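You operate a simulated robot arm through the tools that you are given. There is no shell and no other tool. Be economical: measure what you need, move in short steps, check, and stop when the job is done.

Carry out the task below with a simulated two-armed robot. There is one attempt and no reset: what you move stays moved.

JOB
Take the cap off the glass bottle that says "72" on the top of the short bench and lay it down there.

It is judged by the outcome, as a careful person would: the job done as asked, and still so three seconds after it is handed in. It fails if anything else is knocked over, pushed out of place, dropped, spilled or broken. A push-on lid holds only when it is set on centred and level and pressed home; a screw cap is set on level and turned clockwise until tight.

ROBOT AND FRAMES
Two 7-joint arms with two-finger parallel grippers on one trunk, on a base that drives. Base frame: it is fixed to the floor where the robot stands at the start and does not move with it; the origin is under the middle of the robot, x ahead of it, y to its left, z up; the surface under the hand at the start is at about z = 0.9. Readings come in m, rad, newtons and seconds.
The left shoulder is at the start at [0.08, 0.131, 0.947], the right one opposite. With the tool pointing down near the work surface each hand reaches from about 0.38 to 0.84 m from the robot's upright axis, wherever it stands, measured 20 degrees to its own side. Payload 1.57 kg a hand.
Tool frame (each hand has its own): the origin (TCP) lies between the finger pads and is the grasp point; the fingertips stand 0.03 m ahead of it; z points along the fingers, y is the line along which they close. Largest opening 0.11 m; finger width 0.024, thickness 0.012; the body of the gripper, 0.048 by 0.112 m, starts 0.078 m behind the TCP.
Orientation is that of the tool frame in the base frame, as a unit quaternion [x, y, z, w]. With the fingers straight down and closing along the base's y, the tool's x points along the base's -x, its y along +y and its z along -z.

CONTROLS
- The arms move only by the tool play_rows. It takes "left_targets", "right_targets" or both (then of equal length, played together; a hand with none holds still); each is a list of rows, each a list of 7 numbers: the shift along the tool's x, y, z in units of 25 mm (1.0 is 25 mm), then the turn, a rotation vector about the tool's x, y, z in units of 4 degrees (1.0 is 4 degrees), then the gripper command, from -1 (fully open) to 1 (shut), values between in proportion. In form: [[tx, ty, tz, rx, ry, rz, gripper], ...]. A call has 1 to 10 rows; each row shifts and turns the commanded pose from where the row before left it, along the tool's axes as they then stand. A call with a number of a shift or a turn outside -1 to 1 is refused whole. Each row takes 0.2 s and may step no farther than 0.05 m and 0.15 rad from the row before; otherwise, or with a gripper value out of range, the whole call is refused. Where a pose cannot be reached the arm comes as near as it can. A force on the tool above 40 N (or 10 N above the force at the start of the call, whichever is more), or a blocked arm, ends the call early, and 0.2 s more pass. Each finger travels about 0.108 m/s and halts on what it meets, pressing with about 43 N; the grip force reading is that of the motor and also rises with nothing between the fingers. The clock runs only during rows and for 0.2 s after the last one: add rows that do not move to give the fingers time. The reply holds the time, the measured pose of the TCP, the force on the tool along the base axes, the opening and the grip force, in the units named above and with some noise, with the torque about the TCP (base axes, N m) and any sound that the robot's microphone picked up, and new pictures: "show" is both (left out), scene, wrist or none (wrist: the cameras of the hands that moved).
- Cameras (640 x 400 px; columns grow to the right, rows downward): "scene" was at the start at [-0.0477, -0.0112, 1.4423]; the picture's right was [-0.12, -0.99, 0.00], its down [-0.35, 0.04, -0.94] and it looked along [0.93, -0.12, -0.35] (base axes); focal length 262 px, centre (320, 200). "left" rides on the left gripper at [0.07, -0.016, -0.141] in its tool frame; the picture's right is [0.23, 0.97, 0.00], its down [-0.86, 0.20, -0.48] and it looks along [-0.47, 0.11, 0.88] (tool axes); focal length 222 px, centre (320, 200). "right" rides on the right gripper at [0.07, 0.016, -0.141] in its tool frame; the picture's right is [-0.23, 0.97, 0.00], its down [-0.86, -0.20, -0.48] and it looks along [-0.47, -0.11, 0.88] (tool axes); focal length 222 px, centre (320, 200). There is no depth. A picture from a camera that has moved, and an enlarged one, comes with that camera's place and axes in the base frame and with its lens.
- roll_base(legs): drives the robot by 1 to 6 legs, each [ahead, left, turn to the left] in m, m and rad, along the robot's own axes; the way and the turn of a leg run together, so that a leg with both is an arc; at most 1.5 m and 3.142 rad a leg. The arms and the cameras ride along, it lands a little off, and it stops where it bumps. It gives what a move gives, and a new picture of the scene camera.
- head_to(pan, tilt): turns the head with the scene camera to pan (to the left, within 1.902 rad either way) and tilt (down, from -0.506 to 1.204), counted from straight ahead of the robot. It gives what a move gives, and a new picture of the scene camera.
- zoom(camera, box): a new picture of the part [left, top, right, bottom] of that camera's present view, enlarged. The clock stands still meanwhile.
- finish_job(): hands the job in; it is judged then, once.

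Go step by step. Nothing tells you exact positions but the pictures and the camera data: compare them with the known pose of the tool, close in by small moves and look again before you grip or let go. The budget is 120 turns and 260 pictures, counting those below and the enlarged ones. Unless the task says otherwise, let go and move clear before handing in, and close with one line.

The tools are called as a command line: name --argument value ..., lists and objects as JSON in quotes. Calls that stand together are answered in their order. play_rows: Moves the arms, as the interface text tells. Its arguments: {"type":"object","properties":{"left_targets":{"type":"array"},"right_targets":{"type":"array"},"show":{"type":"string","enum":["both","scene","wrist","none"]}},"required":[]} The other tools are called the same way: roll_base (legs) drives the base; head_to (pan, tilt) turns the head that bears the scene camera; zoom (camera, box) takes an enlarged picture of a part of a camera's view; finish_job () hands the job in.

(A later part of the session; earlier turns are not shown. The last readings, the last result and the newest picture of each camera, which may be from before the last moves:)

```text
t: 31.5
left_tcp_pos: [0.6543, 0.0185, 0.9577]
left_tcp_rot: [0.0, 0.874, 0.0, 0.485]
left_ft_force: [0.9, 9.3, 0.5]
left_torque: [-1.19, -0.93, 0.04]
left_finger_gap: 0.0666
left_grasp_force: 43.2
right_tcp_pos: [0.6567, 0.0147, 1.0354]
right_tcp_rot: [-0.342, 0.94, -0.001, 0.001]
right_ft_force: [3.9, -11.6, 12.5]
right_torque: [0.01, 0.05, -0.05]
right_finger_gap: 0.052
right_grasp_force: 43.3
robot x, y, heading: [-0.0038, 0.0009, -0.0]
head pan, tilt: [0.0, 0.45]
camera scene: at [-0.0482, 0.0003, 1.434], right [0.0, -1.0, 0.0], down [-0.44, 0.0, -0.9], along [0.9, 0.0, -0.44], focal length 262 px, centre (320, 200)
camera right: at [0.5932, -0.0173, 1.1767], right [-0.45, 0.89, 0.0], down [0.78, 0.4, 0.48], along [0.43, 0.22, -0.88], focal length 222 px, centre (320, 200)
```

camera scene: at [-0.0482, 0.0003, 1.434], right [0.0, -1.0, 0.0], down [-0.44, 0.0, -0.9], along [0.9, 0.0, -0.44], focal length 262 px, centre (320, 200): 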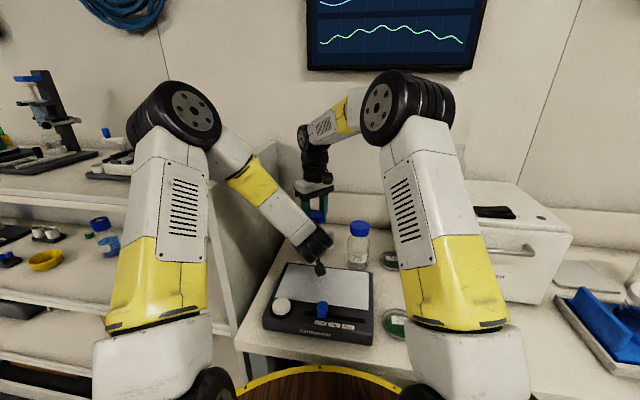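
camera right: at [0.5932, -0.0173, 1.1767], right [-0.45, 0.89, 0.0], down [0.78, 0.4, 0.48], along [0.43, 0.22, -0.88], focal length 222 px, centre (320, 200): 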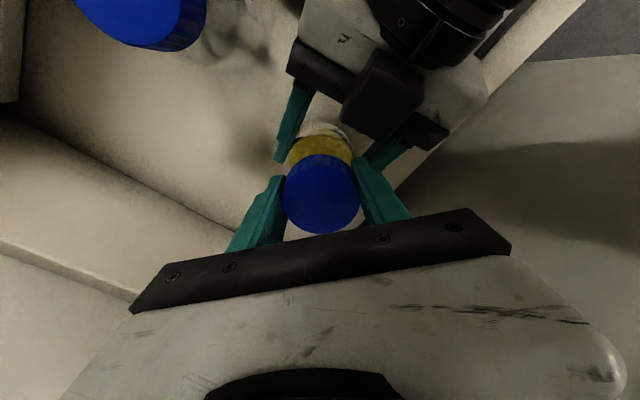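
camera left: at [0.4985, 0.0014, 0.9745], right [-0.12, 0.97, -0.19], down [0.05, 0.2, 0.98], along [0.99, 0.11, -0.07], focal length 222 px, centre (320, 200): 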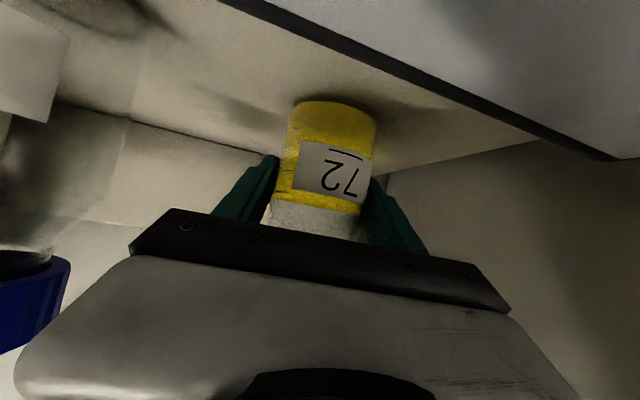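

The cap turns; it is pushing up (thread rising). Continuing, letting the hand rise slightly.

play_rows --right_targets '[[0.03, -0.03, -0.03, 0, 0, -1, 0.6], [0, 0, -0.005, 0, 0, -1, 0.6], [0, 0, -0.005, 0, 0, -1, 0.6], [0, 0, -0.005, 0, 0, -1, 0.6], [0, 0, -0.005, 0, 0, -1, 0.6], [0, 0, -0.005, 0, 0, -1, 0.6], [0, 0, -0.005, 0, 0, -1, 0.6], [0, 0, -0.005, 0, 0, -1, 0.6], [0, 0, -0.005, 0, 0, -1, 0.6], [0, 0, -0.005, 0, 0, -1, 0.6]]' --show "wrist"

```text
t: 33.7
left_tcp_pos: [0.6542, 0.0158, 0.9589]
left_tcp_rot: [0.0, 0.875, 0.0, 0.485]
left_ft_force: [-27.5, 19.6, 13.9]
left_torque: [-0.53, -0.72, -0.07]
left_finger_gap: 0.0668
left_grasp_force: 43.2
right_tcp_pos: [0.6563, 0.014, 1.0382]
right_tcp_rot: [-0.643, 0.766, -0.002, 0.001]
right_ft_force: [26.1, -13.7, -0.3]
right_torque: [-0.07, -0.87, -0.09]
right_finger_gap: 0.0518
right_grasp_force: 43.4
robot x, y, heading: [0.0003, 0.0005, -0.002]
head pan, tilt: [0.0, 0.45]
camera right: at [0.6284, -0.052, 1.1787], right [-0.92, 0.39, 0.0], down [0.34, 0.81, 0.48], along [0.19, 0.44, -0.88], focal length 222 px, centre (320, 200)
```

right: 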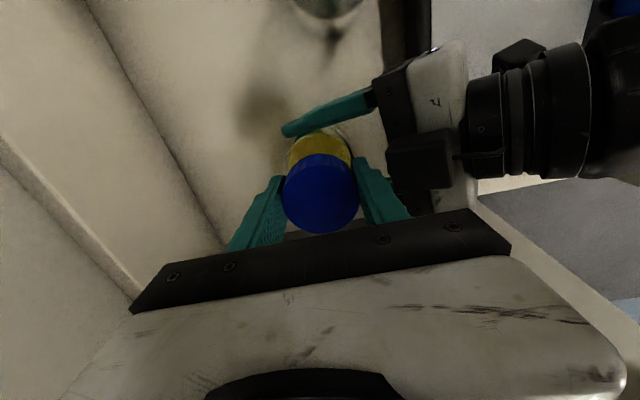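

The cap is slightly off-centre (about 2–3 mm in x) in the grip, making side load. I open, re-centre, and regrip at this angle.

play_rows --right_targets '[[0, 0, 0, 0, 0, 0, 0], [0, 0, 0, 0, 0, 0, -0.2], [0, 0, 0, 0, 0, 0, -0.2], [-0.11, -0.06, 0, 0, 0, 0, -0.2], [0, 0, 0, 0, 0, 0, -0.2]]' --show "wrist"

zoom --camera "right" --box '[220, 120, 420, 245]'

zoom --camera "scene" --box '[270, 150, 390, 255]'

```text
t: 34.9
left_tcp_pos: [0.654, 0.016, 0.9584]
left_tcp_rot: [0.0, 0.875, 0.0, 0.484]
left_ft_force: [0.5, -1.9, -0.2]
left_torque: [-0.04, 0.09, 0.01]
left_finger_gap: 0.0666
left_grasp_force: 42.9
right_tcp_pos: [0.6578, 0.0182, 1.0368]
right_tcp_rot: [-0.643, 0.766, 0.001, 0.001]
right_ft_force: [0.0, 0.1, 0.4]
right_torque: [-0.08, -0.01, 0.02]
right_finger_gap: 0.0663
right_grasp_force: 0.0
robot x, y, heading: [-0.0043, 0.0035, -0.004]
head pan, tilt: [0.0, 0.45]
camera right: at [0.6302, -0.0488, 1.178], right [-0.92, 0.39, 0.0], down [0.35, 0.81, 0.48], along [0.19, 0.44, -0.88], focal length 222 px, centre (320, 200)
```

right: 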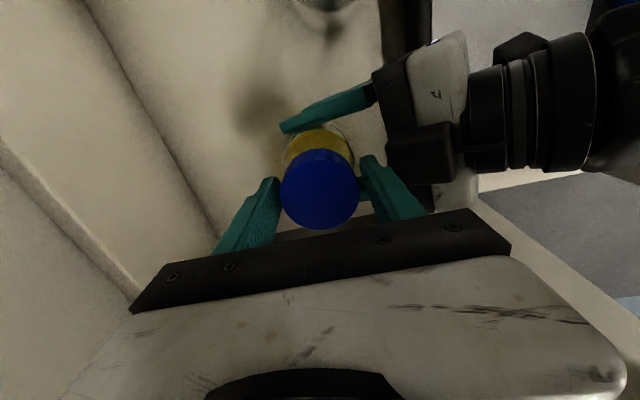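

```text
3.20 times, centred on (320, 182) of right
camera zoom: at [0.6302, -0.0488, 1.178], right [-0.92, 0.39, 0.0], down [0.35, 0.81, 0.48], along [0.19, 0.44, -0.88], focal length 711 px, centre (320, 256)
```

zoom: 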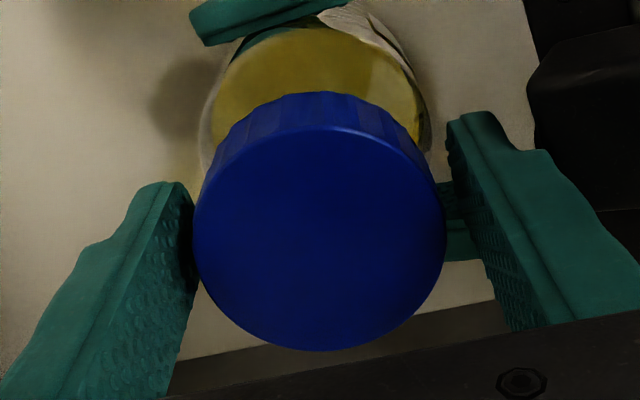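

```text
3.81 times, centred on (330, 202) of scene
camera zoom: at [-0.048, 0.0003, 1.434], right [0.0, -1.0, 0.0], down [-0.44, 0.0, -0.9], along [0.9, 0.0, -0.44], focal length 999 px, centre (282, 190)
```

zoom: 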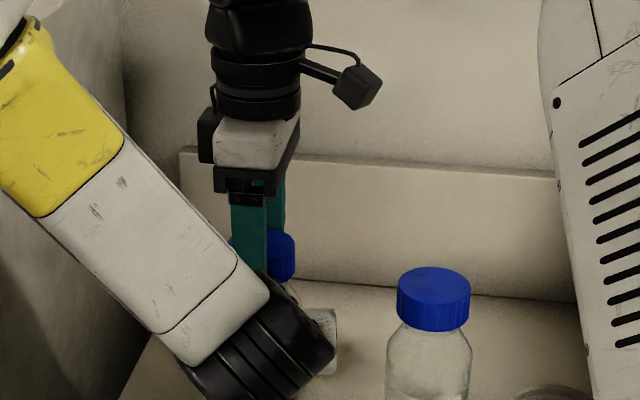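

Cap centre now about (0.657, 0.014). Shifting 4 mm in −y, gripping, and checking forces.

play_rows --right_targets '[[0.15, -0.027, 0, 0, 0, 0, -0.2], [0, 0, 0, 0, 0, 0, -0.1], [0, 0, 0, 0, 0, 0, 0], [0, 0, 0, 0, 0, 0, 0.2], [0, 0, 0, 0, 0, 0, 0.5], [0, 0, 0, 0, 0, 0, 0.6]]' --show "wrist"

play_rows --right_targets '[[0, 0, -0.005, 0, 0, -1, 0.6], [0, 0, -0.005, 0, 0, -1, 0.6], [0, 0, -0.005, 0, 0, -1, 0.6], [0, 0, -0.005, 0, 0, -1, 0.6], [0, 0, -0.005, 0, 0, -1, 0.6]]' --show "wrist"

```text
t: 36.3
left_tcp_pos: [0.6554, 0.0168, 0.958]
left_tcp_rot: [0.0, 0.875, 0.0, 0.485]
left_ft_force: [13.7, -2.8, 0.0]
left_torque: [0.11, 0.98, 0.01]
left_finger_gap: 0.0667
left_grasp_force: 43.3
right_tcp_pos: [0.6575, 0.0148, 1.0354]
right_tcp_rot: [-0.642, 0.766, 0.001, 0.0]
right_ft_force: [-13.8, 2.3, 0.5]
right_torque: [0.09, 0.07, 0.04]
right_finger_gap: 0.0526
right_grasp_force: 43.2
robot x, y, heading: [0.0011, 0.0004, -0.003]
head pan, tilt: [0.0, 0.45]
camera right: at [0.6304, -0.0514, 1.1771], right [-0.92, 0.39, 0.0], down [0.35, 0.81, 0.48], along [0.19, 0.44, -0.88], focal length 222 px, centre (320, 200)
```

right: 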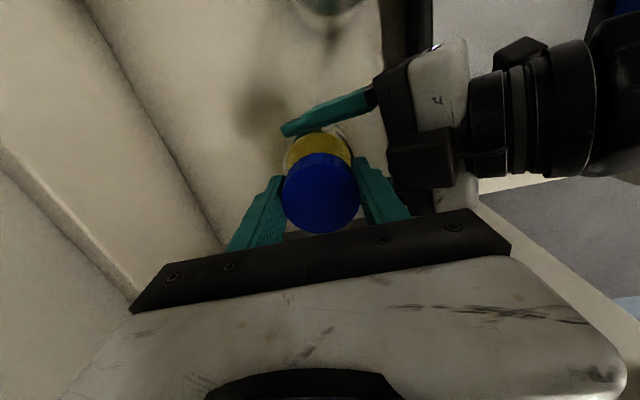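

```text
t: 37.5
left_tcp_pos: [0.6538, 0.0171, 0.9579]
left_tcp_rot: [0.0, 0.874, 0.0, 0.485]
left_ft_force: [11.9, -3.1, -0.5]
left_torque: [0.37, 0.87, 0.01]
left_finger_gap: 0.0665
left_grasp_force: 42.9
right_tcp_pos: [0.6591, 0.0161, 1.036]
right_tcp_rot: [0.766, -0.642, 0.0, 0.0]
right_ft_force: [-10.5, 2.5, -3.9]
right_torque: [-0.17, 0.04, 0.0]
right_finger_gap: 0.0528
right_grasp_force: 42.9
robot x, y, heading: [0.0016, 0.0027, -0.002]
head pan, tilt: [0.0, 0.45]
camera right: at [0.6554, -0.0575, 1.1781], right [-1.0, 0.05, 0.0], down [0.05, 0.88, 0.48], along [0.02, 0.48, -0.88], focal length 222 px, centre (320, 200)
```

right: 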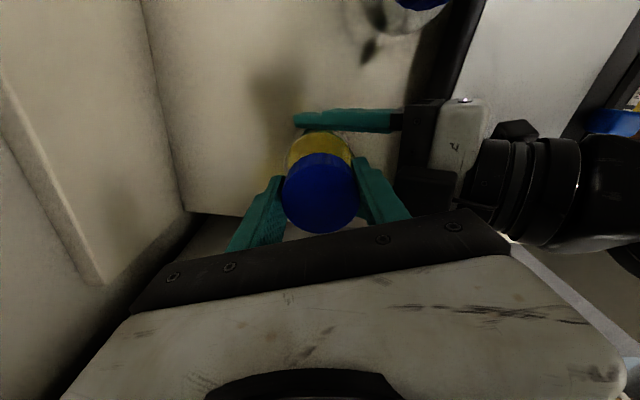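

Forces are modest and the cap turns easily. Continuing.

play_rows --right_targets '[[0, 0.03, -0.002, 0, 0, -1, 0.6], [0, 0, -0.003, 0, 0, -1, 0.6], [0, 0, -0.003, 0, 0, -1, 0.6], [0, 0, -0.003, 0, 0, -1, 0.6], [0, 0, -0.003, 0, 0, -1, 0.6], [0, 0, -0.003, 0, 0, -1, 0.6], [0, 0, -0.003, 0, 0, -1, 0.6], [0, 0, -0.003, 0, 0, -1, 0.6], [0, 0, -0.003, 0, 0, -1, 0.6], [0, 0, -0.003, 0, 0, -1, 0.6]]' --show "scene"

```text
t: 39.7
left_tcp_pos: [0.6544, 0.0157, 0.9582]
left_tcp_rot: [0.001, 0.875, 0.0, 0.485]
left_ft_force: [-23.9, -6.9, 18.3]
left_torque: [0.66, -0.81, -0.05]
left_finger_gap: 0.0663
left_grasp_force: 43.1
right_tcp_pos: [0.6586, 0.0132, 1.0386]
right_tcp_rot: [0.94, -0.342, 0.001, -0.001]
right_ft_force: [24.6, 6.8, -21.9]
right_torque: [-0.16, -1.2, -0.05]
right_finger_gap: 0.0527
right_grasp_force: 43.4
robot x, y, heading: [-0.0009, 0.0031, -0.001]
head pan, tilt: [0.0, 0.45]
camera scene: at [-0.0479, 0.0004, 1.434], right [0.0, -1.0, 0.0], down [-0.44, 0.0, -0.9], along [0.9, 0.0, -0.44], focal length 262 px, centre (320, 200)
```

scene: 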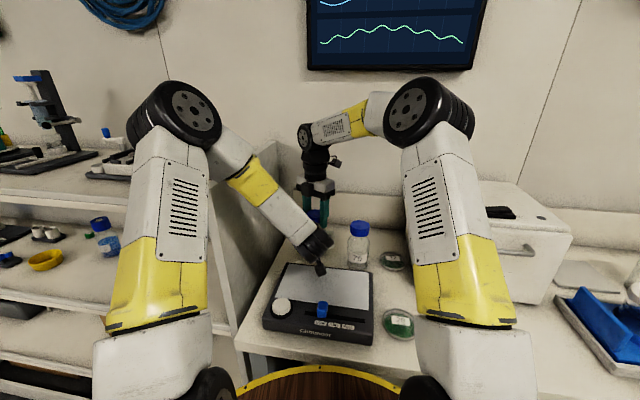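

Side load again from a few mm offset in the perpendicular direction; bottle axis is evidently about (0.657, 0.017). Open, see where the hand relaxes, then re-centre.

play_rows --right_targets '[[0, 0, 0, 0, 0, 0, 0], [0, 0, 0, 0, 0, 0, -0.2], [0, 0, 0, 0, 0, 0, -0.2], [0, 0, 0, 0, 0, 0, -0.2]]' --show "wrist"

zoom --camera "right" --box '[220, 120, 420, 245]'

```text
t: 40.7
left_tcp_pos: [0.6546, 0.0177, 0.9588]
left_tcp_rot: [-0.001, 0.874, 0.001, 0.485]
left_ft_force: [0.9, 2.9, 2.7]
left_torque: [0.05, 0.09, -0.03]
left_finger_gap: 0.0668
left_grasp_force: 43.2
right_tcp_pos: [0.6571, 0.0129, 1.0388]
right_tcp_rot: [0.94, -0.342, -0.001, 0.0]
right_ft_force: [0.1, 0.3, 0.6]
right_torque: [0.01, 0.03, 0.02]
right_finger_gap: 0.066
right_grasp_force: 0.1
robot x, y, heading: [-0.0002, -0.0001, 0.001]
head pan, tilt: [0.0, 0.45]
camera right: at [0.7001, -0.0442, 1.1801], right [-0.8, -0.6, 0.0], down [-0.53, 0.7, 0.48], along [-0.29, 0.38, -0.88], focal length 222 px, centre (320, 200)
```

right: 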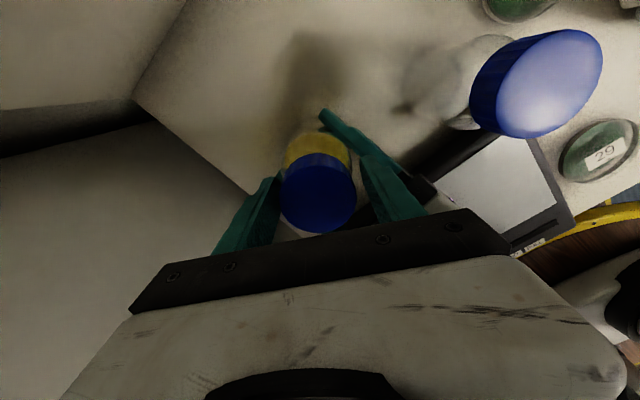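

```text
3.20 times, centred on (320, 182) of right
camera zoom: at [0.7001, -0.0442, 1.1801], right [-0.8, -0.6, 0.0], down [-0.53, 0.7, 0.48], along [-0.29, 0.38, -0.88], focal length 711 px, centre (320, 256)
```

zoom: 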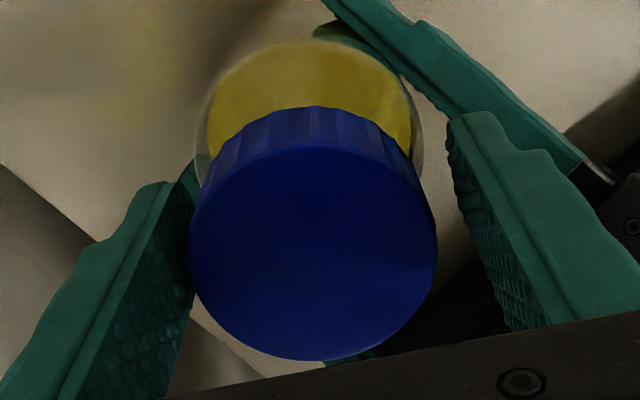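

Reconciling three views: cap top is nearer z ≈ 1.039 and the axis about (0.656, 0.016). Re-centring, gripping, and turning another 40°.

play_rows --right_targets '[[-0.115, -0.076, 0.1, 0, 0, 0, -0.2], [0, 0, 0, 0, 0, 0, -0.1], [0, 0, 0, 0, 0, 0, 0], [0, 0, 0, 0, 0, 0, 0.2], [0, 0, 0, 0, 0, 0, 0.6], [0, 0, 0, 0, 0, 0, 0.6]]' --show "none"

play_rows --right_targets '[[0, 0, -0.002, 0, 0, -1, 0.6], [0, 0, -0.002, 0, 0, -1, 0.6], [0, 0, -0.002, 0, 0, -1, 0.6], [0, 0, -0.002, 0, 0, -1, 0.6], [0, 0, -0.002, 0, 0, -1, 0.6]]' --show "wrist"

```text
t: 42.1
left_tcp_pos: [0.6547, 0.0165, 0.958]
left_tcp_rot: [-0.001, 0.874, 0.001, 0.485]
left_ft_force: [1.1, 1.8, 0.0]
left_torque: [-0.21, 0.55, 0.0]
left_finger_gap: 0.0666
left_grasp_force: 43.0
right_tcp_pos: [0.6541, 0.0167, 1.0359]
right_tcp_rot: [0.94, -0.342, 0.0, 0.0]
right_ft_force: [-2.2, -0.8, 0.8]
right_torque: [0.18, -0.19, 0.02]
right_finger_gap: 0.0527
right_grasp_force: 42.9
robot x, y, heading: [-0.0018, 0.0021, 0.002]
head pan, tilt: [0.0, 0.45]
```

```text
t: 43.3
left_tcp_pos: [0.6548, 0.0177, 0.958]
left_tcp_rot: [-0.002, 0.875, 0.001, 0.485]
left_ft_force: [8.8, 5.0, -0.8]
left_torque: [-0.18, 0.96, 0.02]
left_finger_gap: 0.0663
left_grasp_force: 43.0
right_tcp_pos: [0.6563, 0.0178, 1.0359]
right_tcp_rot: [0.985, -0.175, -0.001, 0.0]
right_ft_force: [-9.3, -5.8, 5.2]
right_torque: [-0.39, -0.09, -0.02]
right_finger_gap: 0.0527
right_grasp_force: 43.0
robot x, y, heading: [0.0013, 0.0002, -0.002]
head pan, tilt: [0.0, 0.45]
camera right: at [0.7165, -0.0221, 1.1774], right [-0.55, -0.84, 0.0], down [-0.73, 0.48, 0.48], along [-0.4, 0.26, -0.88], focal length 222 px, centre (320, 200)
```

right: 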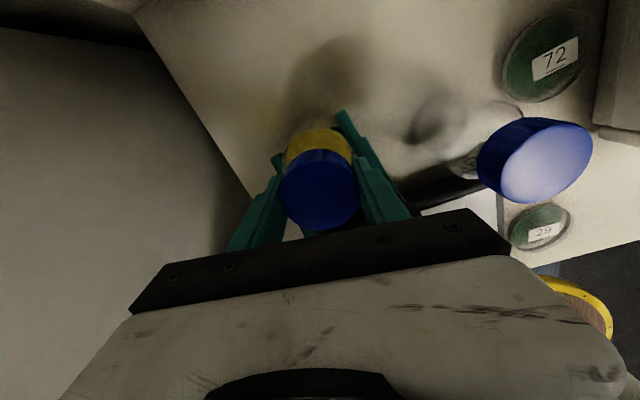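

Forces are low. Continuing 40° more.

play_rows --right_targets '[[0, 0, -0.004, 0, 0, -1, 0.6], [0, 0, -0.004, 0, 0, -1, 0.6], [0, 0, -0.004, 0, 0, -1, 0.6], [0, 0, -0.004, 0, 0, -1, 0.6], [0, 0, -0.004, 0, 0, -1, 0.6], [0, 0, -0.004, 0, 0, -1, 0.6], [0, 0, -0.004, 0, 0, -1, 0.6], [0, 0, -0.004, 0, 0, -1, 0.6], [0, 0, -0.004, 0, 0, -1, 0.6], [0, 0, -0.004, 0, 0, -1, 0.6]]' --show "scene"

```text
t: 45.5
left_tcp_pos: [0.6546, 0.0166, 0.9592]
left_tcp_rot: [0.0, 0.875, 0.0, 0.485]
left_ft_force: [16.2, 10.5, -4.8]
left_torque: [-0.12, 1.1, 0.05]
left_finger_gap: 0.0662
left_grasp_force: 43.4
right_tcp_pos: [0.6568, 0.0177, 1.0374]
right_tcp_rot: [0.985, 0.175, -0.001, 0.001]
right_ft_force: [-16.2, -10.3, 5.7]
right_torque: [-0.67, 0.16, -0.03]
right_finger_gap: 0.0529
right_grasp_force: 42.7
robot x, y, heading: [0.0033, 0.0019, -0.001]
head pan, tilt: [0.0, 0.45]
camera scene: at [-0.0479, 0.0004, 1.434], right [0.0, -1.0, 0.0], down [-0.44, 0.0, -0.9], along [0.9, 0.0, -0.44], focal length 262 px, centre (320, 200)
```

scene: 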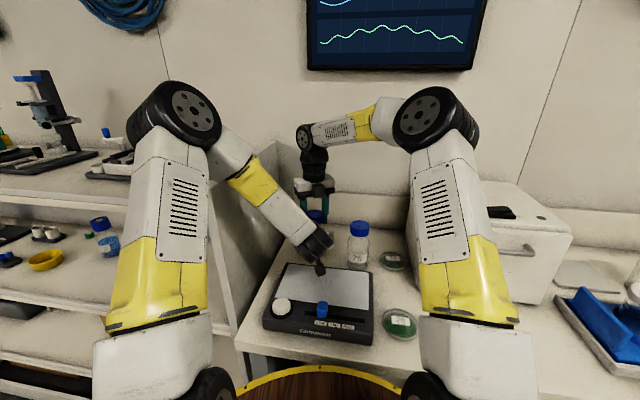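

200° so far and the cap is visibly pushing up. Relieve the side load and keep going.

play_rows --right_targets '[[-0.06, 0.017, -0.02, 0, 0, -1, 0.6], [0, 0, -0.005, 0, 0, -1, 0.6], [0, 0, -0.005, 0, 0, -1, 0.6], [0, 0, -0.005, 0, 0, -1, 0.6], [0, 0, -0.005, 0, 0, -1, 0.6], [0, 0, -0.005, 0, 0, -1, 0.6], [0, 0, -0.005, 0, 0, -1, 0.6], [0, 0, -0.005, 0, 0, -1, 0.6], [0, 0, -0.005, 0, 0, -1, 0.6], [0, 0, -0.005, 0, 0, -1, 0.6]]' --show "scene"

```text
t: 47.5
left_tcp_pos: [0.6509, 0.0064, 0.9732]
left_tcp_rot: [0.007, 0.867, -0.006, 0.499]
left_ft_force: [-6.3, 1.0, 27.7]
left_torque: [-0.46, 0.31, 0.04]
left_finger_gap: 0.0668
left_grasp_force: 42.7
right_tcp_pos: [0.6384, 0.0069, 1.0665]
right_tcp_rot: [0.89, 0.454, 0.024, 0.027]
right_ft_force: [5.2, -0.7, -30.9]
right_torque: [0.4, -0.42, -0.07]
right_finger_gap: 0.053
right_grasp_force: 42.8
right hand out of reach, approached as far as the arm can: row 9
robot x, y, heading: [-0.0025, -0.0012, -0.007]
head pan, tilt: [0.0, 0.45]
stopped in row 9 (right hand): the force on the tool passed its limit at 62 N (the readings are from after the stop); the commanded pose is now the measured one
camera scene: at [-0.0589, 0.0017, 1.4337], right [-0.01, -1.0, 0.0], down [-0.43, 0.0, -0.9], along [0.9, -0.01, -0.43], focal length 262 px, centre (320, 200)
```

scene: 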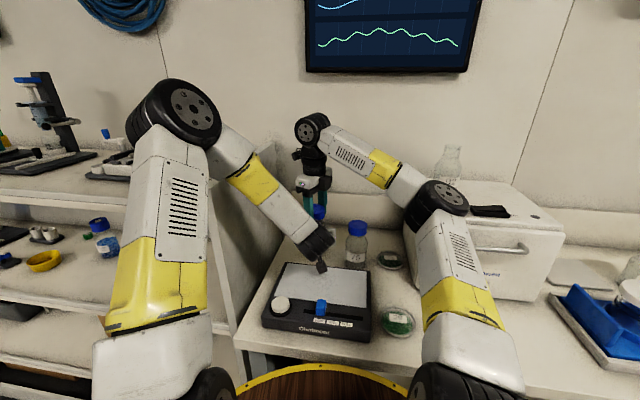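

The right arm hit a joint limit, swung its elbow and lifted both hands a little. I look closely before doing anything.

zoom --camera "scene" --box '[260, 160, 400, 280]'

zoom --camera "left" --box '[0, 0, 640, 400]'

zoom --camera "right" --box '[0, 0, 640, 400]'

```text
3.33 times, centred on (330, 220) of scene
camera zoom: at [-0.0589, 0.0017, 1.4337], right [-0.01, -1.0, 0.0], down [-0.43, 0.0, -0.9], along [0.9, -0.01, -0.43], focal length 874 px, centre (287, 133)
```

zoom: 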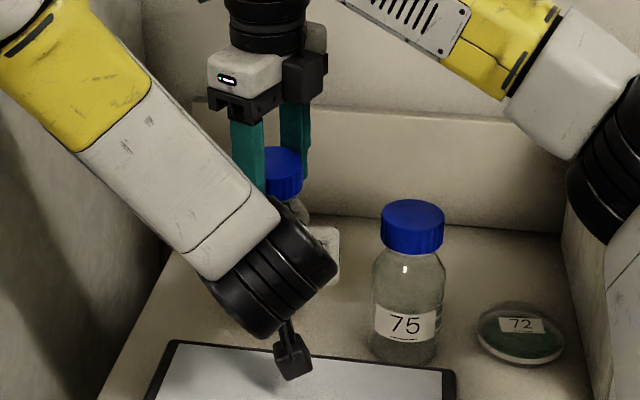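

```text
1.00 times, centred on (320, 200) of left (not enlarged: the box is as wide or as high as the picture)
camera zoom: at [0.4937, -0.0063, 0.9841], right [-0.1, 0.98, -0.2], down [0.02, 0.2, 0.98], along [0.99, 0.09, -0.04], focal length 222 px, centre (320, 200)
```

zoom: 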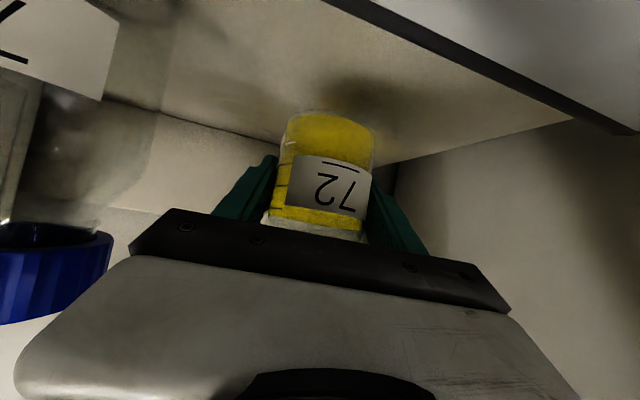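

```text
1.00 times, centred on (320, 200) of right (not enlarged: the box is as wide or as high as the picture)
camera zoom: at [0.6835, 0.0573, 1.2098], right [0.65, -0.76, 0.06], down [-0.7, -0.56, 0.45], along [-0.3, -0.34, -0.89], focal length 222 px, centre (320, 200)
```

zoom: 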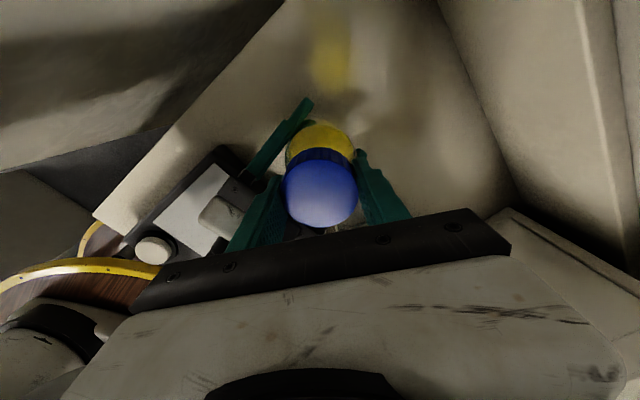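

The bottle is held by the left hand, slightly lifted. I open the right hand and raise it clear.

play_rows --right_targets '[[0, 0, 0, 0, 0, 0, 0], [0, 0, 0, 0, 0, 0, -0.3], [0, 0, 0, 0, 0, 0, -0.4], [0, 0, 0, 0, 0, 0, -0.4]]' --show "none"

play_rows --right_targets '[[0, 0, -0.5, 0, 0, 0, -0.4], [0, 0, -1, 0, 0, 0, -0.4], [0, 0, -1, 0, 0, 0, -0.4], [0, 0, 0, 0, 0, 0, -0.4]]'

zoom --camera "left" --box '[0, 0, 640, 400]'

```text
t: 48.5
left_tcp_pos: [0.6464, 0.0069, 0.968]
left_tcp_rot: [0.007, 0.87, -0.005, 0.493]
left_ft_force: [-18.8, 5.9, -24.0]
left_torque: [-0.8, -2.4, -0.04]
left_finger_gap: 0.0664
left_grasp_force: 42.7
right_tcp_pos: [0.6384, 0.0067, 1.067]
right_tcp_rot: [0.891, 0.452, 0.024, 0.027]
right_ft_force: [18.1, -6.0, 20.1]
right_torque: [0.15, 0.42, -0.02]
right_finger_gap: 0.0593
right_grasp_force: 0.0
robot x, y, heading: [-0.0002, -0.0019, -0.005]
head pan, tilt: [0.0, 0.45]
```

```text
t: 49.0
left_tcp_pos: [0.6535, -0.0019, 0.9731]
left_tcp_rot: [0.011, 0.866, -0.006, 0.499]
left_ft_force: [-17.0, 4.1, 6.6]
left_torque: [-0.16, -0.81, 0.06]
left_finger_gap: 0.0666
left_grasp_force: 43.2
right_tcp_pos: [0.6437, -0.0014, 1.078]
right_tcp_rot: [0.895, 0.444, 0.022, 0.029]
right_ft_force: [16.5, -4.5, -12.2]
right_torque: [-0.3, -0.87, -0.1]
right_finger_gap: 0.0633
right_grasp_force: 0.1
robot x, y, heading: [0.0012, -0.0018, -0.014]
head pan, tilt: [0.0, 0.45]
stopped in row 2 (right hand): the force on the tool passed its limit at 44 N (the readings are from after the stop); the commanded pose is now the measured one
camera scene: at [-0.0541, -0.0002, 1.4338], right [-0.01, -1.0, 0.0], down [-0.43, 0.0, -0.9], along [0.9, -0.01, -0.43], focal length 262 px, centre (320, 200)
camera right: at [0.6901, 0.048, 1.2219], right [0.64, -0.77, 0.06], down [-0.71, -0.55, 0.45], along [-0.31, -0.33, -0.89], focal length 222 px, centre (320, 200)
```

scene: 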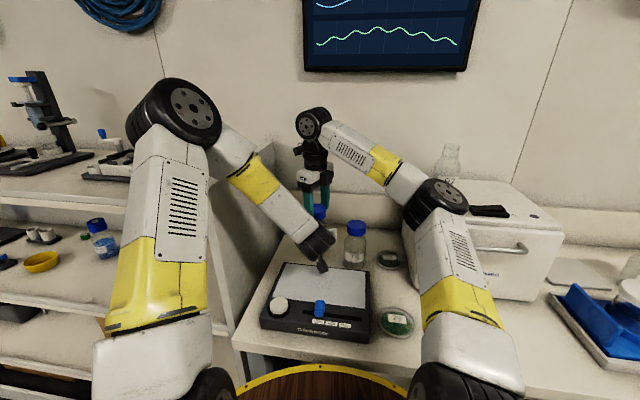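
right: 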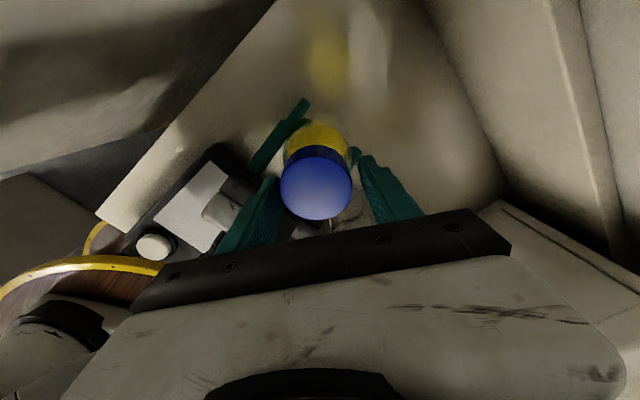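

```text
1.00 times, centred on (320, 200) of left (not enlarged: the box is as wide or as high as the picture)
camera zoom: at [0.4961, -0.0119, 0.9843], right [-0.09, 0.98, -0.2], down [0.02, 0.2, 0.98], along [1.0, 0.08, -0.04], focal length 222 px, centre (320, 200)
```

zoom: 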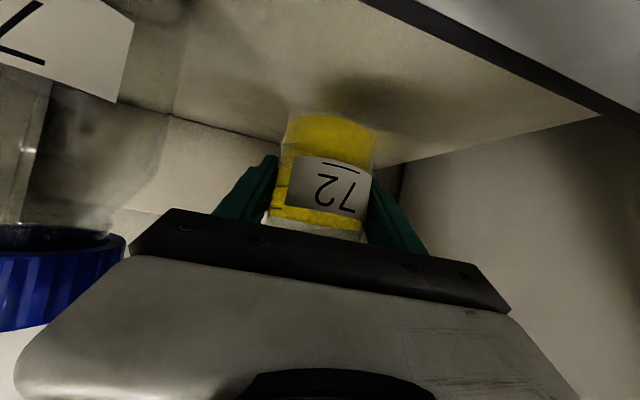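

The right hand is still coupled to the left somehow; I need to see the contact point.

zoom --camera "right" --box '[190, 80, 450, 250]'

zoom --camera "scene" --box '[280, 150, 370, 280]'

```text
2.35 times, centred on (320, 165) of right
camera zoom: at [0.6901, 0.048, 1.2219], right [0.64, -0.77, 0.06], down [-0.71, -0.55, 0.45], along [-0.31, -0.33, -0.89], focal length 523 px, centre (320, 282)
```

zoom: 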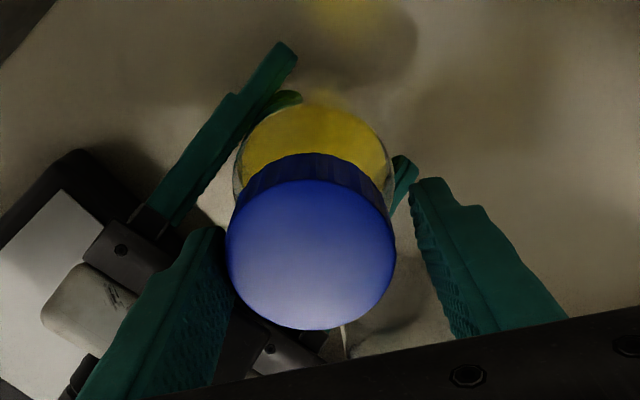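

```text
3.08 times, centred on (325, 215) of scene
camera zoom: at [-0.0541, -0.0002, 1.4338], right [-0.01, -1.0, 0.0], down [-0.43, 0.0, -0.9], along [0.9, -0.01, -0.43], focal length 807 px, centre (305, 154)
```

zoom: 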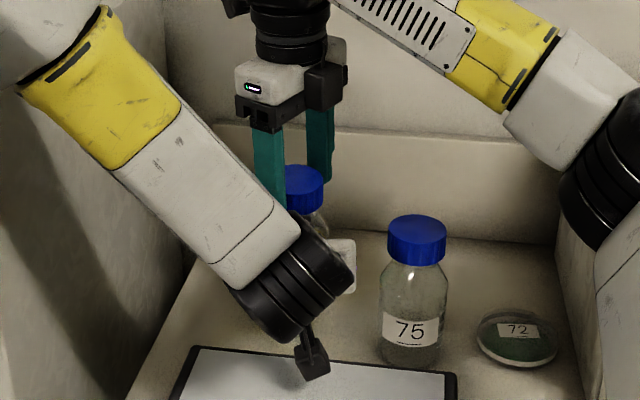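

The right hand's front finger is pinched between the cap and the left gripper's block. I narrow the opening slightly and rotate the hand back clockwise so this finger leaves the block.

play_rows --right_targets '[[0, 0, 0, 0, 0, 0, -0.1], [0, 0, 0, 0, 0, 0, -0.1], [0, -0.05, 0, 0, 0, 0, -0.1]]' --show "none"

play_rows --right_targets '[[0, -0.05, 0, 0, 0, 1, -0.1], [0, 0, 0, 0, 0, 1, -0.1], [0, 0, 0, 0, 0, 1, -0.1]]'

```text
t: 49.8
left_tcp_pos: [0.6577, -0.0008, 0.9704]
left_tcp_rot: [0.012, 0.868, -0.007, 0.496]
left_ft_force: [-12.1, 0.5, -13.9]
left_torque: [-0.12, -1.3, 0.16]
left_finger_gap: 0.0663
left_grasp_force: 43.5
right_tcp_pos: [0.646, 0.0014, 1.0729]
right_tcp_rot: [0.894, 0.447, 0.016, 0.022]
right_ft_force: [11.3, -0.8, 10.0]
right_torque: [0.08, 0.02, -0.16]
right_finger_gap: 0.0559
right_grasp_force: 0.1
robot x, y, heading: [-0.0014, -0.0047, -0.009]
head pan, tilt: [0.0, 0.45]
```

```text
t: 50.6
left_tcp_pos: [0.6577, -0.0008, 0.9714]
left_tcp_rot: [0.012, 0.867, -0.007, 0.498]
left_ft_force: [-1.6, 1.1, -4.1]
left_torque: [-0.14, -0.14, 0.01]
left_finger_gap: 0.0664
left_grasp_force: 42.9
right_tcp_pos: [0.645, 0.003, 1.0717]
right_tcp_rot: [0.936, 0.351, 0.018, 0.021]
right_ft_force: [2.4, -0.7, -0.3]
right_torque: [-0.03, 0.0, -0.03]
right_finger_gap: 0.0624
right_grasp_force: 0.7
robot x, y, heading: [-0.0007, -0.0096, -0.011]
head pan, tilt: [0.0, 0.45]
camera scene: at [-0.0484, -0.0017, 1.434], right [-0.01, -1.0, 0.0], down [-0.44, 0.0, -0.9], along [0.9, -0.01, -0.44], focal length 262 px, centre (320, 200)
camera right: at [0.7005, 0.0394, 1.2162], right [0.47, -0.88, 0.05], down [-0.8, -0.4, 0.45], along [-0.38, -0.25, -0.89], focal length 222 px, centre (320, 200)
```

scene: 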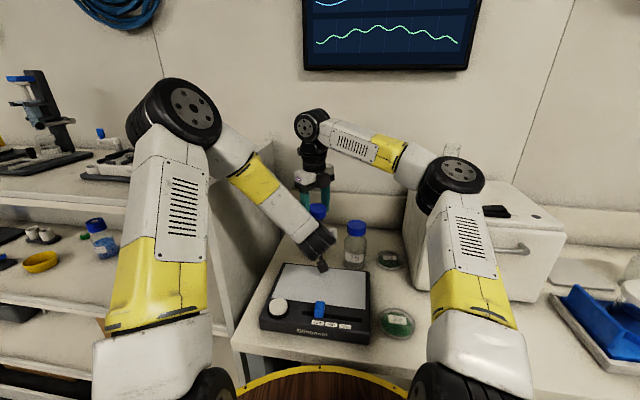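
right: 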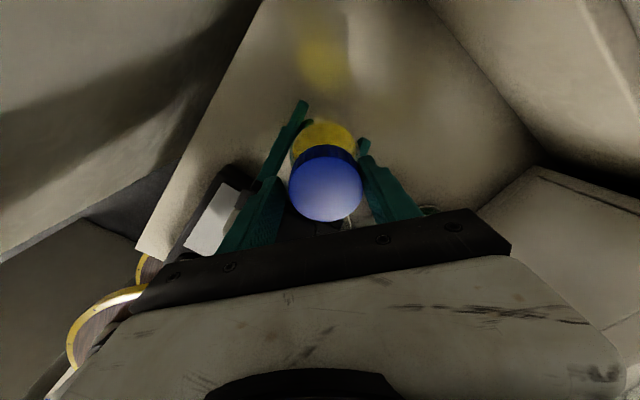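

Forces are nearly zero and the cap is centred between the fingers. Lifting the right hand clear.

play_rows --right_targets '[[0, 0, -0.4, 0, 0, 0, -0.15], [0, 0, -0.6, 0, 0, 0, -0.2], [0, 0, -1, 0, 0, 0, -0.2], [0, 0, -1, 0, 0, 0, -0.2], [0, 0, 0, 0, 0, 0, -0.2]]'

zoom --camera "right" --box '[160, 40, 480, 240]'

zoom --camera "scene" --box '[260, 160, 420, 300]'

```text
t: 51.8
left_tcp_pos: [0.6579, -0.0013, 0.9713]
left_tcp_rot: [0.011, 0.868, -0.006, 0.496]
left_ft_force: [0.2, -0.7, -3.9]
left_torque: [0.01, -0.01, 0.02]
left_finger_gap: 0.0664
left_grasp_force: 42.6
right_tcp_pos: [0.6407, 0.0034, 1.1468]
right_tcp_rot: [0.936, 0.351, 0.019, 0.022]
right_ft_force: [-0.4, -0.1, 0.1]
right_torque: [-0.02, 0.01, -0.03]
right_finger_gap: 0.0662
right_grasp_force: 0.0
robot x, y, heading: [0.0003, -0.0045, -0.013]
head pan, tilt: [0.0, 0.45]
camera scene: at [-0.0485, -0.0017, 1.434], right [-0.01, -1.0, 0.0], down [-0.44, 0.0, -0.9], along [0.9, -0.01, -0.44], focal length 262 px, centre (320, 200)
camera right: at [0.6965, 0.0399, 1.2908], right [0.47, -0.88, 0.05], down [-0.8, -0.4, 0.45], along [-0.38, -0.25, -0.89], focal length 222 px, centre (320, 200)
```

scene: 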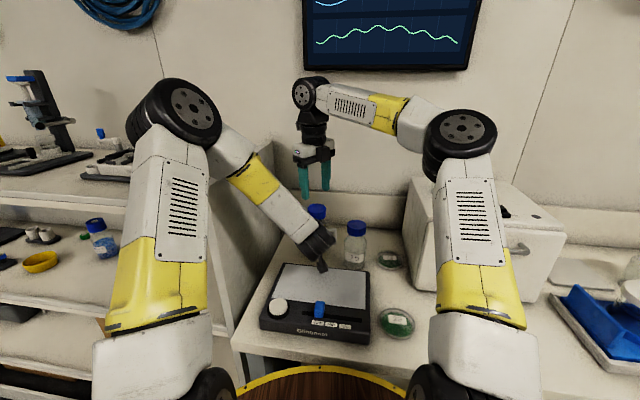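
right: 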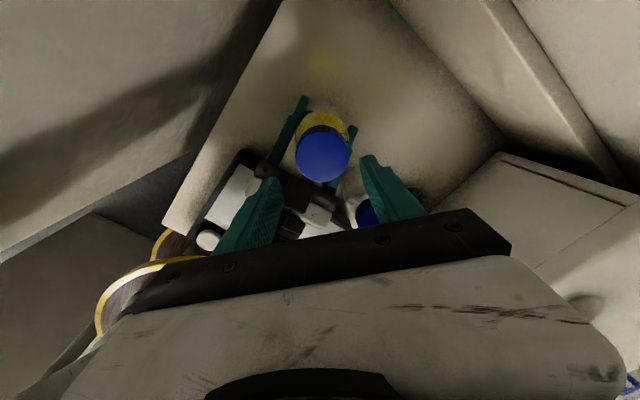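

```text
2.00 times, centred on (320, 140) of right
camera zoom: at [0.6965, 0.0399, 1.2908], right [0.47, -0.88, 0.05], down [-0.8, -0.4, 0.45], along [-0.38, -0.25, -0.89], focal length 444 px, centre (320, 320)
```

zoom: 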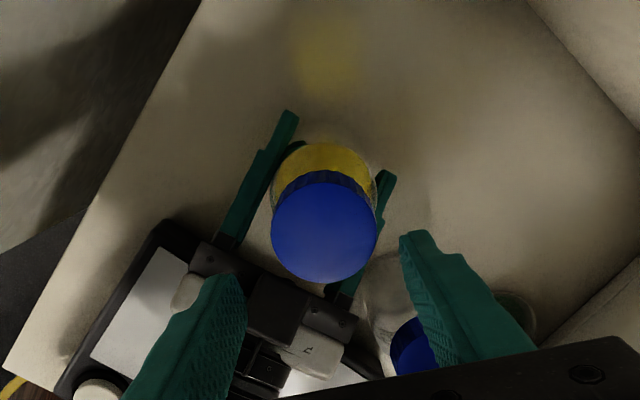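

```text
2.86 times, centred on (340, 230) of scene
camera zoom: at [-0.0485, -0.0017, 1.434], right [-0.01, -1.0, 0.0], down [-0.44, 0.0, -0.9], along [0.9, -0.01, -0.44], focal length 749 px, centre (263, 114)
```

zoom: 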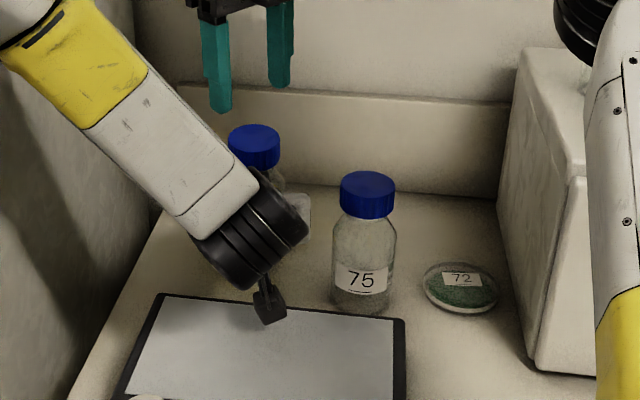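

The right hand is free; the bottle is held about 1.3 cm above the bench. I rotate the right hand back clockwise above the cap, and return the left hand to the bottle's original place, setting it down gently.

play_rows --right_targets '[[0, 0, -1, 0, 0, 1, -0.3], [0, 0, -0.4, 0, 0, 1, -0.5], [0, 0, 0, 0, 0, 1, -0.5], [0, 0, 0, 0, 0, 1, -0.5], [0, 0, 0, 0, 0, 1, -0.5], [0, 0, 0, 0, 0, 1, -0.5], [0, 0, 0, 0, 0, 1, -0.5], [0, 0, 0, 0, 0, 1, -0.5], [0, 0, 0, 0, 0, 1, -0.5], [0, 0, 0, 0, 0, 1, -0.5]]' --show "scene"

play_rows --left_targets '[[0, 0.35, 0, 0, 0.39, 0, 0.3], [0, 0.35, 0, 0, 0, 0, 0.3], [0.2, 0, -0.05, 0, 0, 0, 0.3], [0.15, 0, 0.05, 0, 0, 0, 0.3], [0.07, 0, 0.05, 0, 0, 0, 0.3], [0, 0, 0, 0, 0, 0, 0.3]]'

```text
t: 54.0
left_tcp_pos: [0.6564, -0.0014, 0.9708]
left_tcp_rot: [0.01, 0.868, -0.006, 0.497]
left_ft_force: [0.2, -0.2, -5.6]
left_torque: [0.01, -0.01, 0.02]
left_finger_gap: 0.0663
left_grasp_force: 42.8
right_tcp_pos: [0.6399, 0.0049, 1.1841]
right_tcp_rot: [1.0, 0.01, 0.026, 0.014]
right_ft_force: [1.3, 0.5, -0.2]
right_torque: [-0.04, -0.02, 0.0]
right_finger_gap: 0.0828
right_grasp_force: 0.1
robot x, y, heading: [0.0022, -0.0068, -0.01]
head pan, tilt: [0.0, 0.45]
camera scene: at [-0.0484, -0.0017, 1.434], right [-0.01, -1.0, 0.0], down [-0.44, 0.0, -0.9], along [0.9, -0.01, -0.44], focal length 262 px, centre (320, 200)
```

scene: 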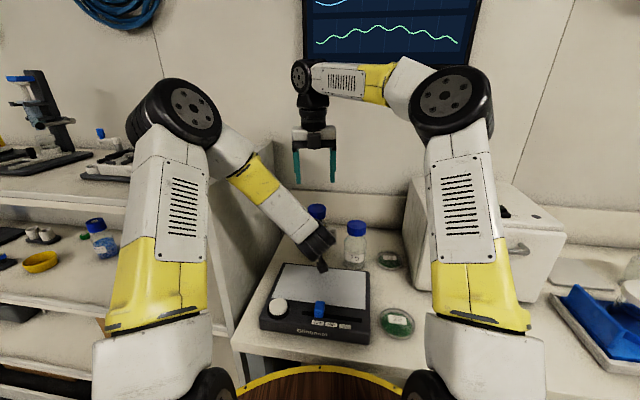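

```text
t: 55.4
left_tcp_pos: [0.6537, 0.0166, 0.9633]
left_tcp_rot: [0.011, 0.874, -0.006, 0.486]
left_ft_force: [-0.3, -0.4, -4.7]
left_torque: [-0.01, -0.01, 0.02]
left_finger_gap: 0.0665
left_grasp_force: 43.4
right_tcp_pos: [0.6402, 0.0036, 1.1841]
right_tcp_rot: [1.0, 0.01, 0.026, 0.013]
right_ft_force: [0.1, 0.8, -0.7]
right_torque: [-0.02, 0.0, -0.01]
right_finger_gap: 0.0824
right_grasp_force: 0.2
robot x, y, heading: [0.0014, -0.0048, -0.008]
head pan, tilt: [0.0, 0.45]
camera scene: at [-0.0485, -0.0016, 1.434], right [-0.01, -1.0, 0.0], down [-0.44, 0.0, -0.9], along [0.9, -0.01, -0.44], focal length 262 px, centre (320, 200)
camera left: at [0.4969, 0.0052, 0.9783], right [-0.1, 0.98, -0.19], down [0.05, 0.2, 0.98], along [0.99, 0.08, -0.07], focal length 222 px, centre (320, 200)
```

scene: 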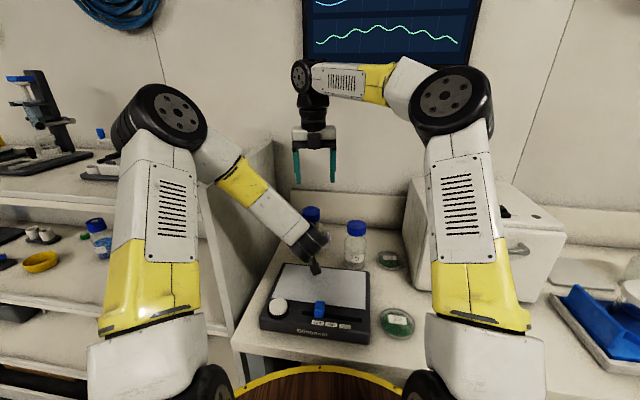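
left: 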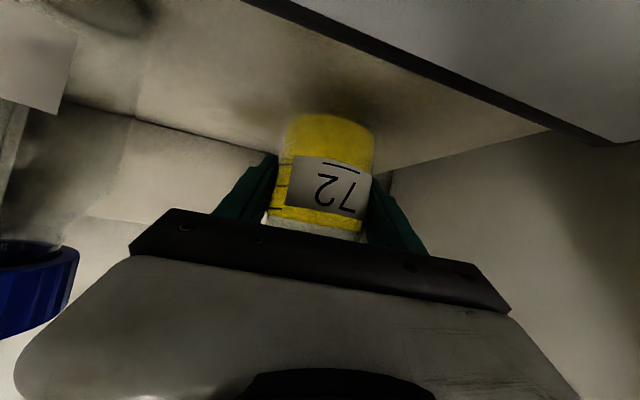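

The left hand carries about 4.7 N (bottle weight), so it is still airborne. Lowering 1 mm per row while the right keeps rotating back.

play_rows --left_targets '[[0.034, 0, 0.021, 0, 0, 0, 0.3], [0.034, 0, 0.021, 0, 0, 0, 0.3], [0.034, 0, 0.021, 0, 0, 0, 0.3], [0.034, 0, 0.021, 0, 0, 0, 0.3], [0.034, 0, 0.021, 0, 0, 0, 0.3], [0.034, 0, 0.021, 0, 0, 0, 0.3], [0.034, 0, 0.021, 0, 0, 0, 0.3], [0, 0, 0, 0, 0, 0, 0.3], [0, 0, 0, 0, 0, 0, 0.3], [0, 0, 0, 0, 0, 0, 0.3]]' --right_targets '[[0, 0, 0, 0, 0, 1, -0.5], [0, 0, 0, 0, 0, 1, -0.5], [0, 0, 0, 0, 0, 1, -0.5], [0, 0, 0, 0, 0, 1, -0.5], [0, 0, 0, 0, 0, 1, -0.5], [0, 0, 0, 0, 0, 1, -0.5], [0, 0, 0, 0, 0, 1, -0.5], [0, 0, 0, 0, 0, 1, -0.5], [0, 0, 0, 0, 0, 1, -0.5], [0, 0, 0, 0, 0, 1, -0.5]]' --show "none"

play_rows --right_targets '[[0, 0, 0, 0, 0, 1, -0.5], [0, 0, 0, 0, 0, 1, -0.5], [0, 0, 0, 0, 0, 1, -0.5], [0, 0, 0, 0, 0, 1, -0.5], [0, 0, 0, 0, 0, 1, -0.5], [0, 0, 0, 0, 0, 1, -0.5], [0, 0, 0, 0, 0, 1, -0.5], [0, 0, 0, 0, 0, 1, -0.5], [0, 0, 0, 0, 0, 1, -0.5], [0, 0, 0, 0, 0, 1, -0.5]]' --show "none"

play_rows --right_targets '[[0, 0, 0, 0, 0, 1, -0.5], [0, 0, 0, 0, 0, 1, -0.5], [0, 0, 0, 0, 0, 1, -0.5], [0, 0, 0, 0, 0, 1, -0.5], [0, 0, 0, 0, 0, 1, -0.5], [0, 0, 0, 0, 0, 1, -0.5], [0, 0, 0, 0, 0, 1, -0.5], [0, 0, 0, 0, 0, 1, -0.5], [0, 0, 0, 0, 0, 1, -0.5], [0, 0, 0, 0, 0, 1, -0.5]]'

```text
t: 57.6
left_tcp_pos: [0.6525, 0.0163, 0.9538]
left_tcp_rot: [0.011, 0.874, -0.006, 0.486]
left_ft_force: [-0.1, 0.3, -4.0]
left_torque: [-0.04, 0.0, 0.01]
left_finger_gap: 0.0665
left_grasp_force: 43.0
right_tcp_pos: [0.6387, 0.0057, 1.1829]
right_tcp_rot: [0.942, -0.334, 0.029, 0.004]
right_ft_force: [0.3, 0.2, -0.7]
right_torque: [-0.01, 0.01, 0.01]
right_finger_gap: 0.0825
right_grasp_force: 0.1
robot x, y, heading: [0.0012, -0.0022, -0.012]
head pan, tilt: [0.0, 0.45]
```

```text
t: 59.8
left_tcp_pos: [0.6514, 0.0171, 0.9534]
left_tcp_rot: [0.011, 0.874, -0.006, 0.486]
left_ft_force: [0.8, 0.0, -4.6]
left_torque: [-0.02, 0.0, 0.0]
left_finger_gap: 0.0665
left_grasp_force: 43.4
right_tcp_pos: [0.6396, 0.0043, 1.1838]
right_tcp_rot: [0.771, -0.636, 0.028, -0.006]
right_ft_force: [0.5, -0.8, 0.2]
right_torque: [-0.02, -0.01, 0.01]
right_finger_gap: 0.0825
right_grasp_force: 0.0
robot x, y, heading: [0.0027, -0.0021, -0.01]
head pan, tilt: [0.0, 0.45]
```

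```text
t: 62.0
left_tcp_pos: [0.6522, 0.017, 0.9545]
left_tcp_rot: [0.011, 0.874, -0.006, 0.486]
left_ft_force: [-0.7, -0.6, -5.1]
left_torque: [0.01, -0.05, -0.04]
left_finger_gap: 0.0665
left_grasp_force: 42.9
right_tcp_pos: [0.6394, 0.003, 1.1826]
right_tcp_rot: [-0.508, 0.861, -0.024, 0.015]
right_ft_force: [0.6, -0.4, 0.1]
right_torque: [0.0, 0.04, -0.04]
right_finger_gap: 0.0823
right_grasp_force: 0.1
robot x, y, heading: [0.0004, -0.0038, -0.007]
head pan, tilt: [0.0, 0.45]
camera scene: at [-0.0485, -0.0016, 1.434], right [-0.01, -1.0, 0.0], down [-0.44, 0.0, -0.9], along [0.9, -0.01, -0.44], focal length 262 px, centre (320, 200)
camera right: at [0.5836, -0.0464, 1.3232], right [-0.74, 0.67, -0.06], down [0.56, 0.66, 0.49], along [0.37, 0.33, -0.87], focal length 222 px, centre (320, 200)
```

scene: 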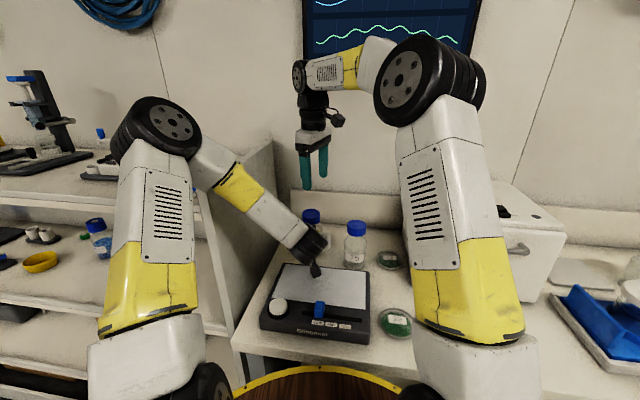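
right: 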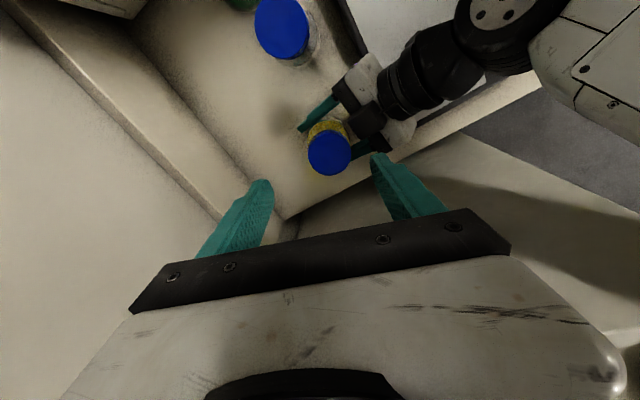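

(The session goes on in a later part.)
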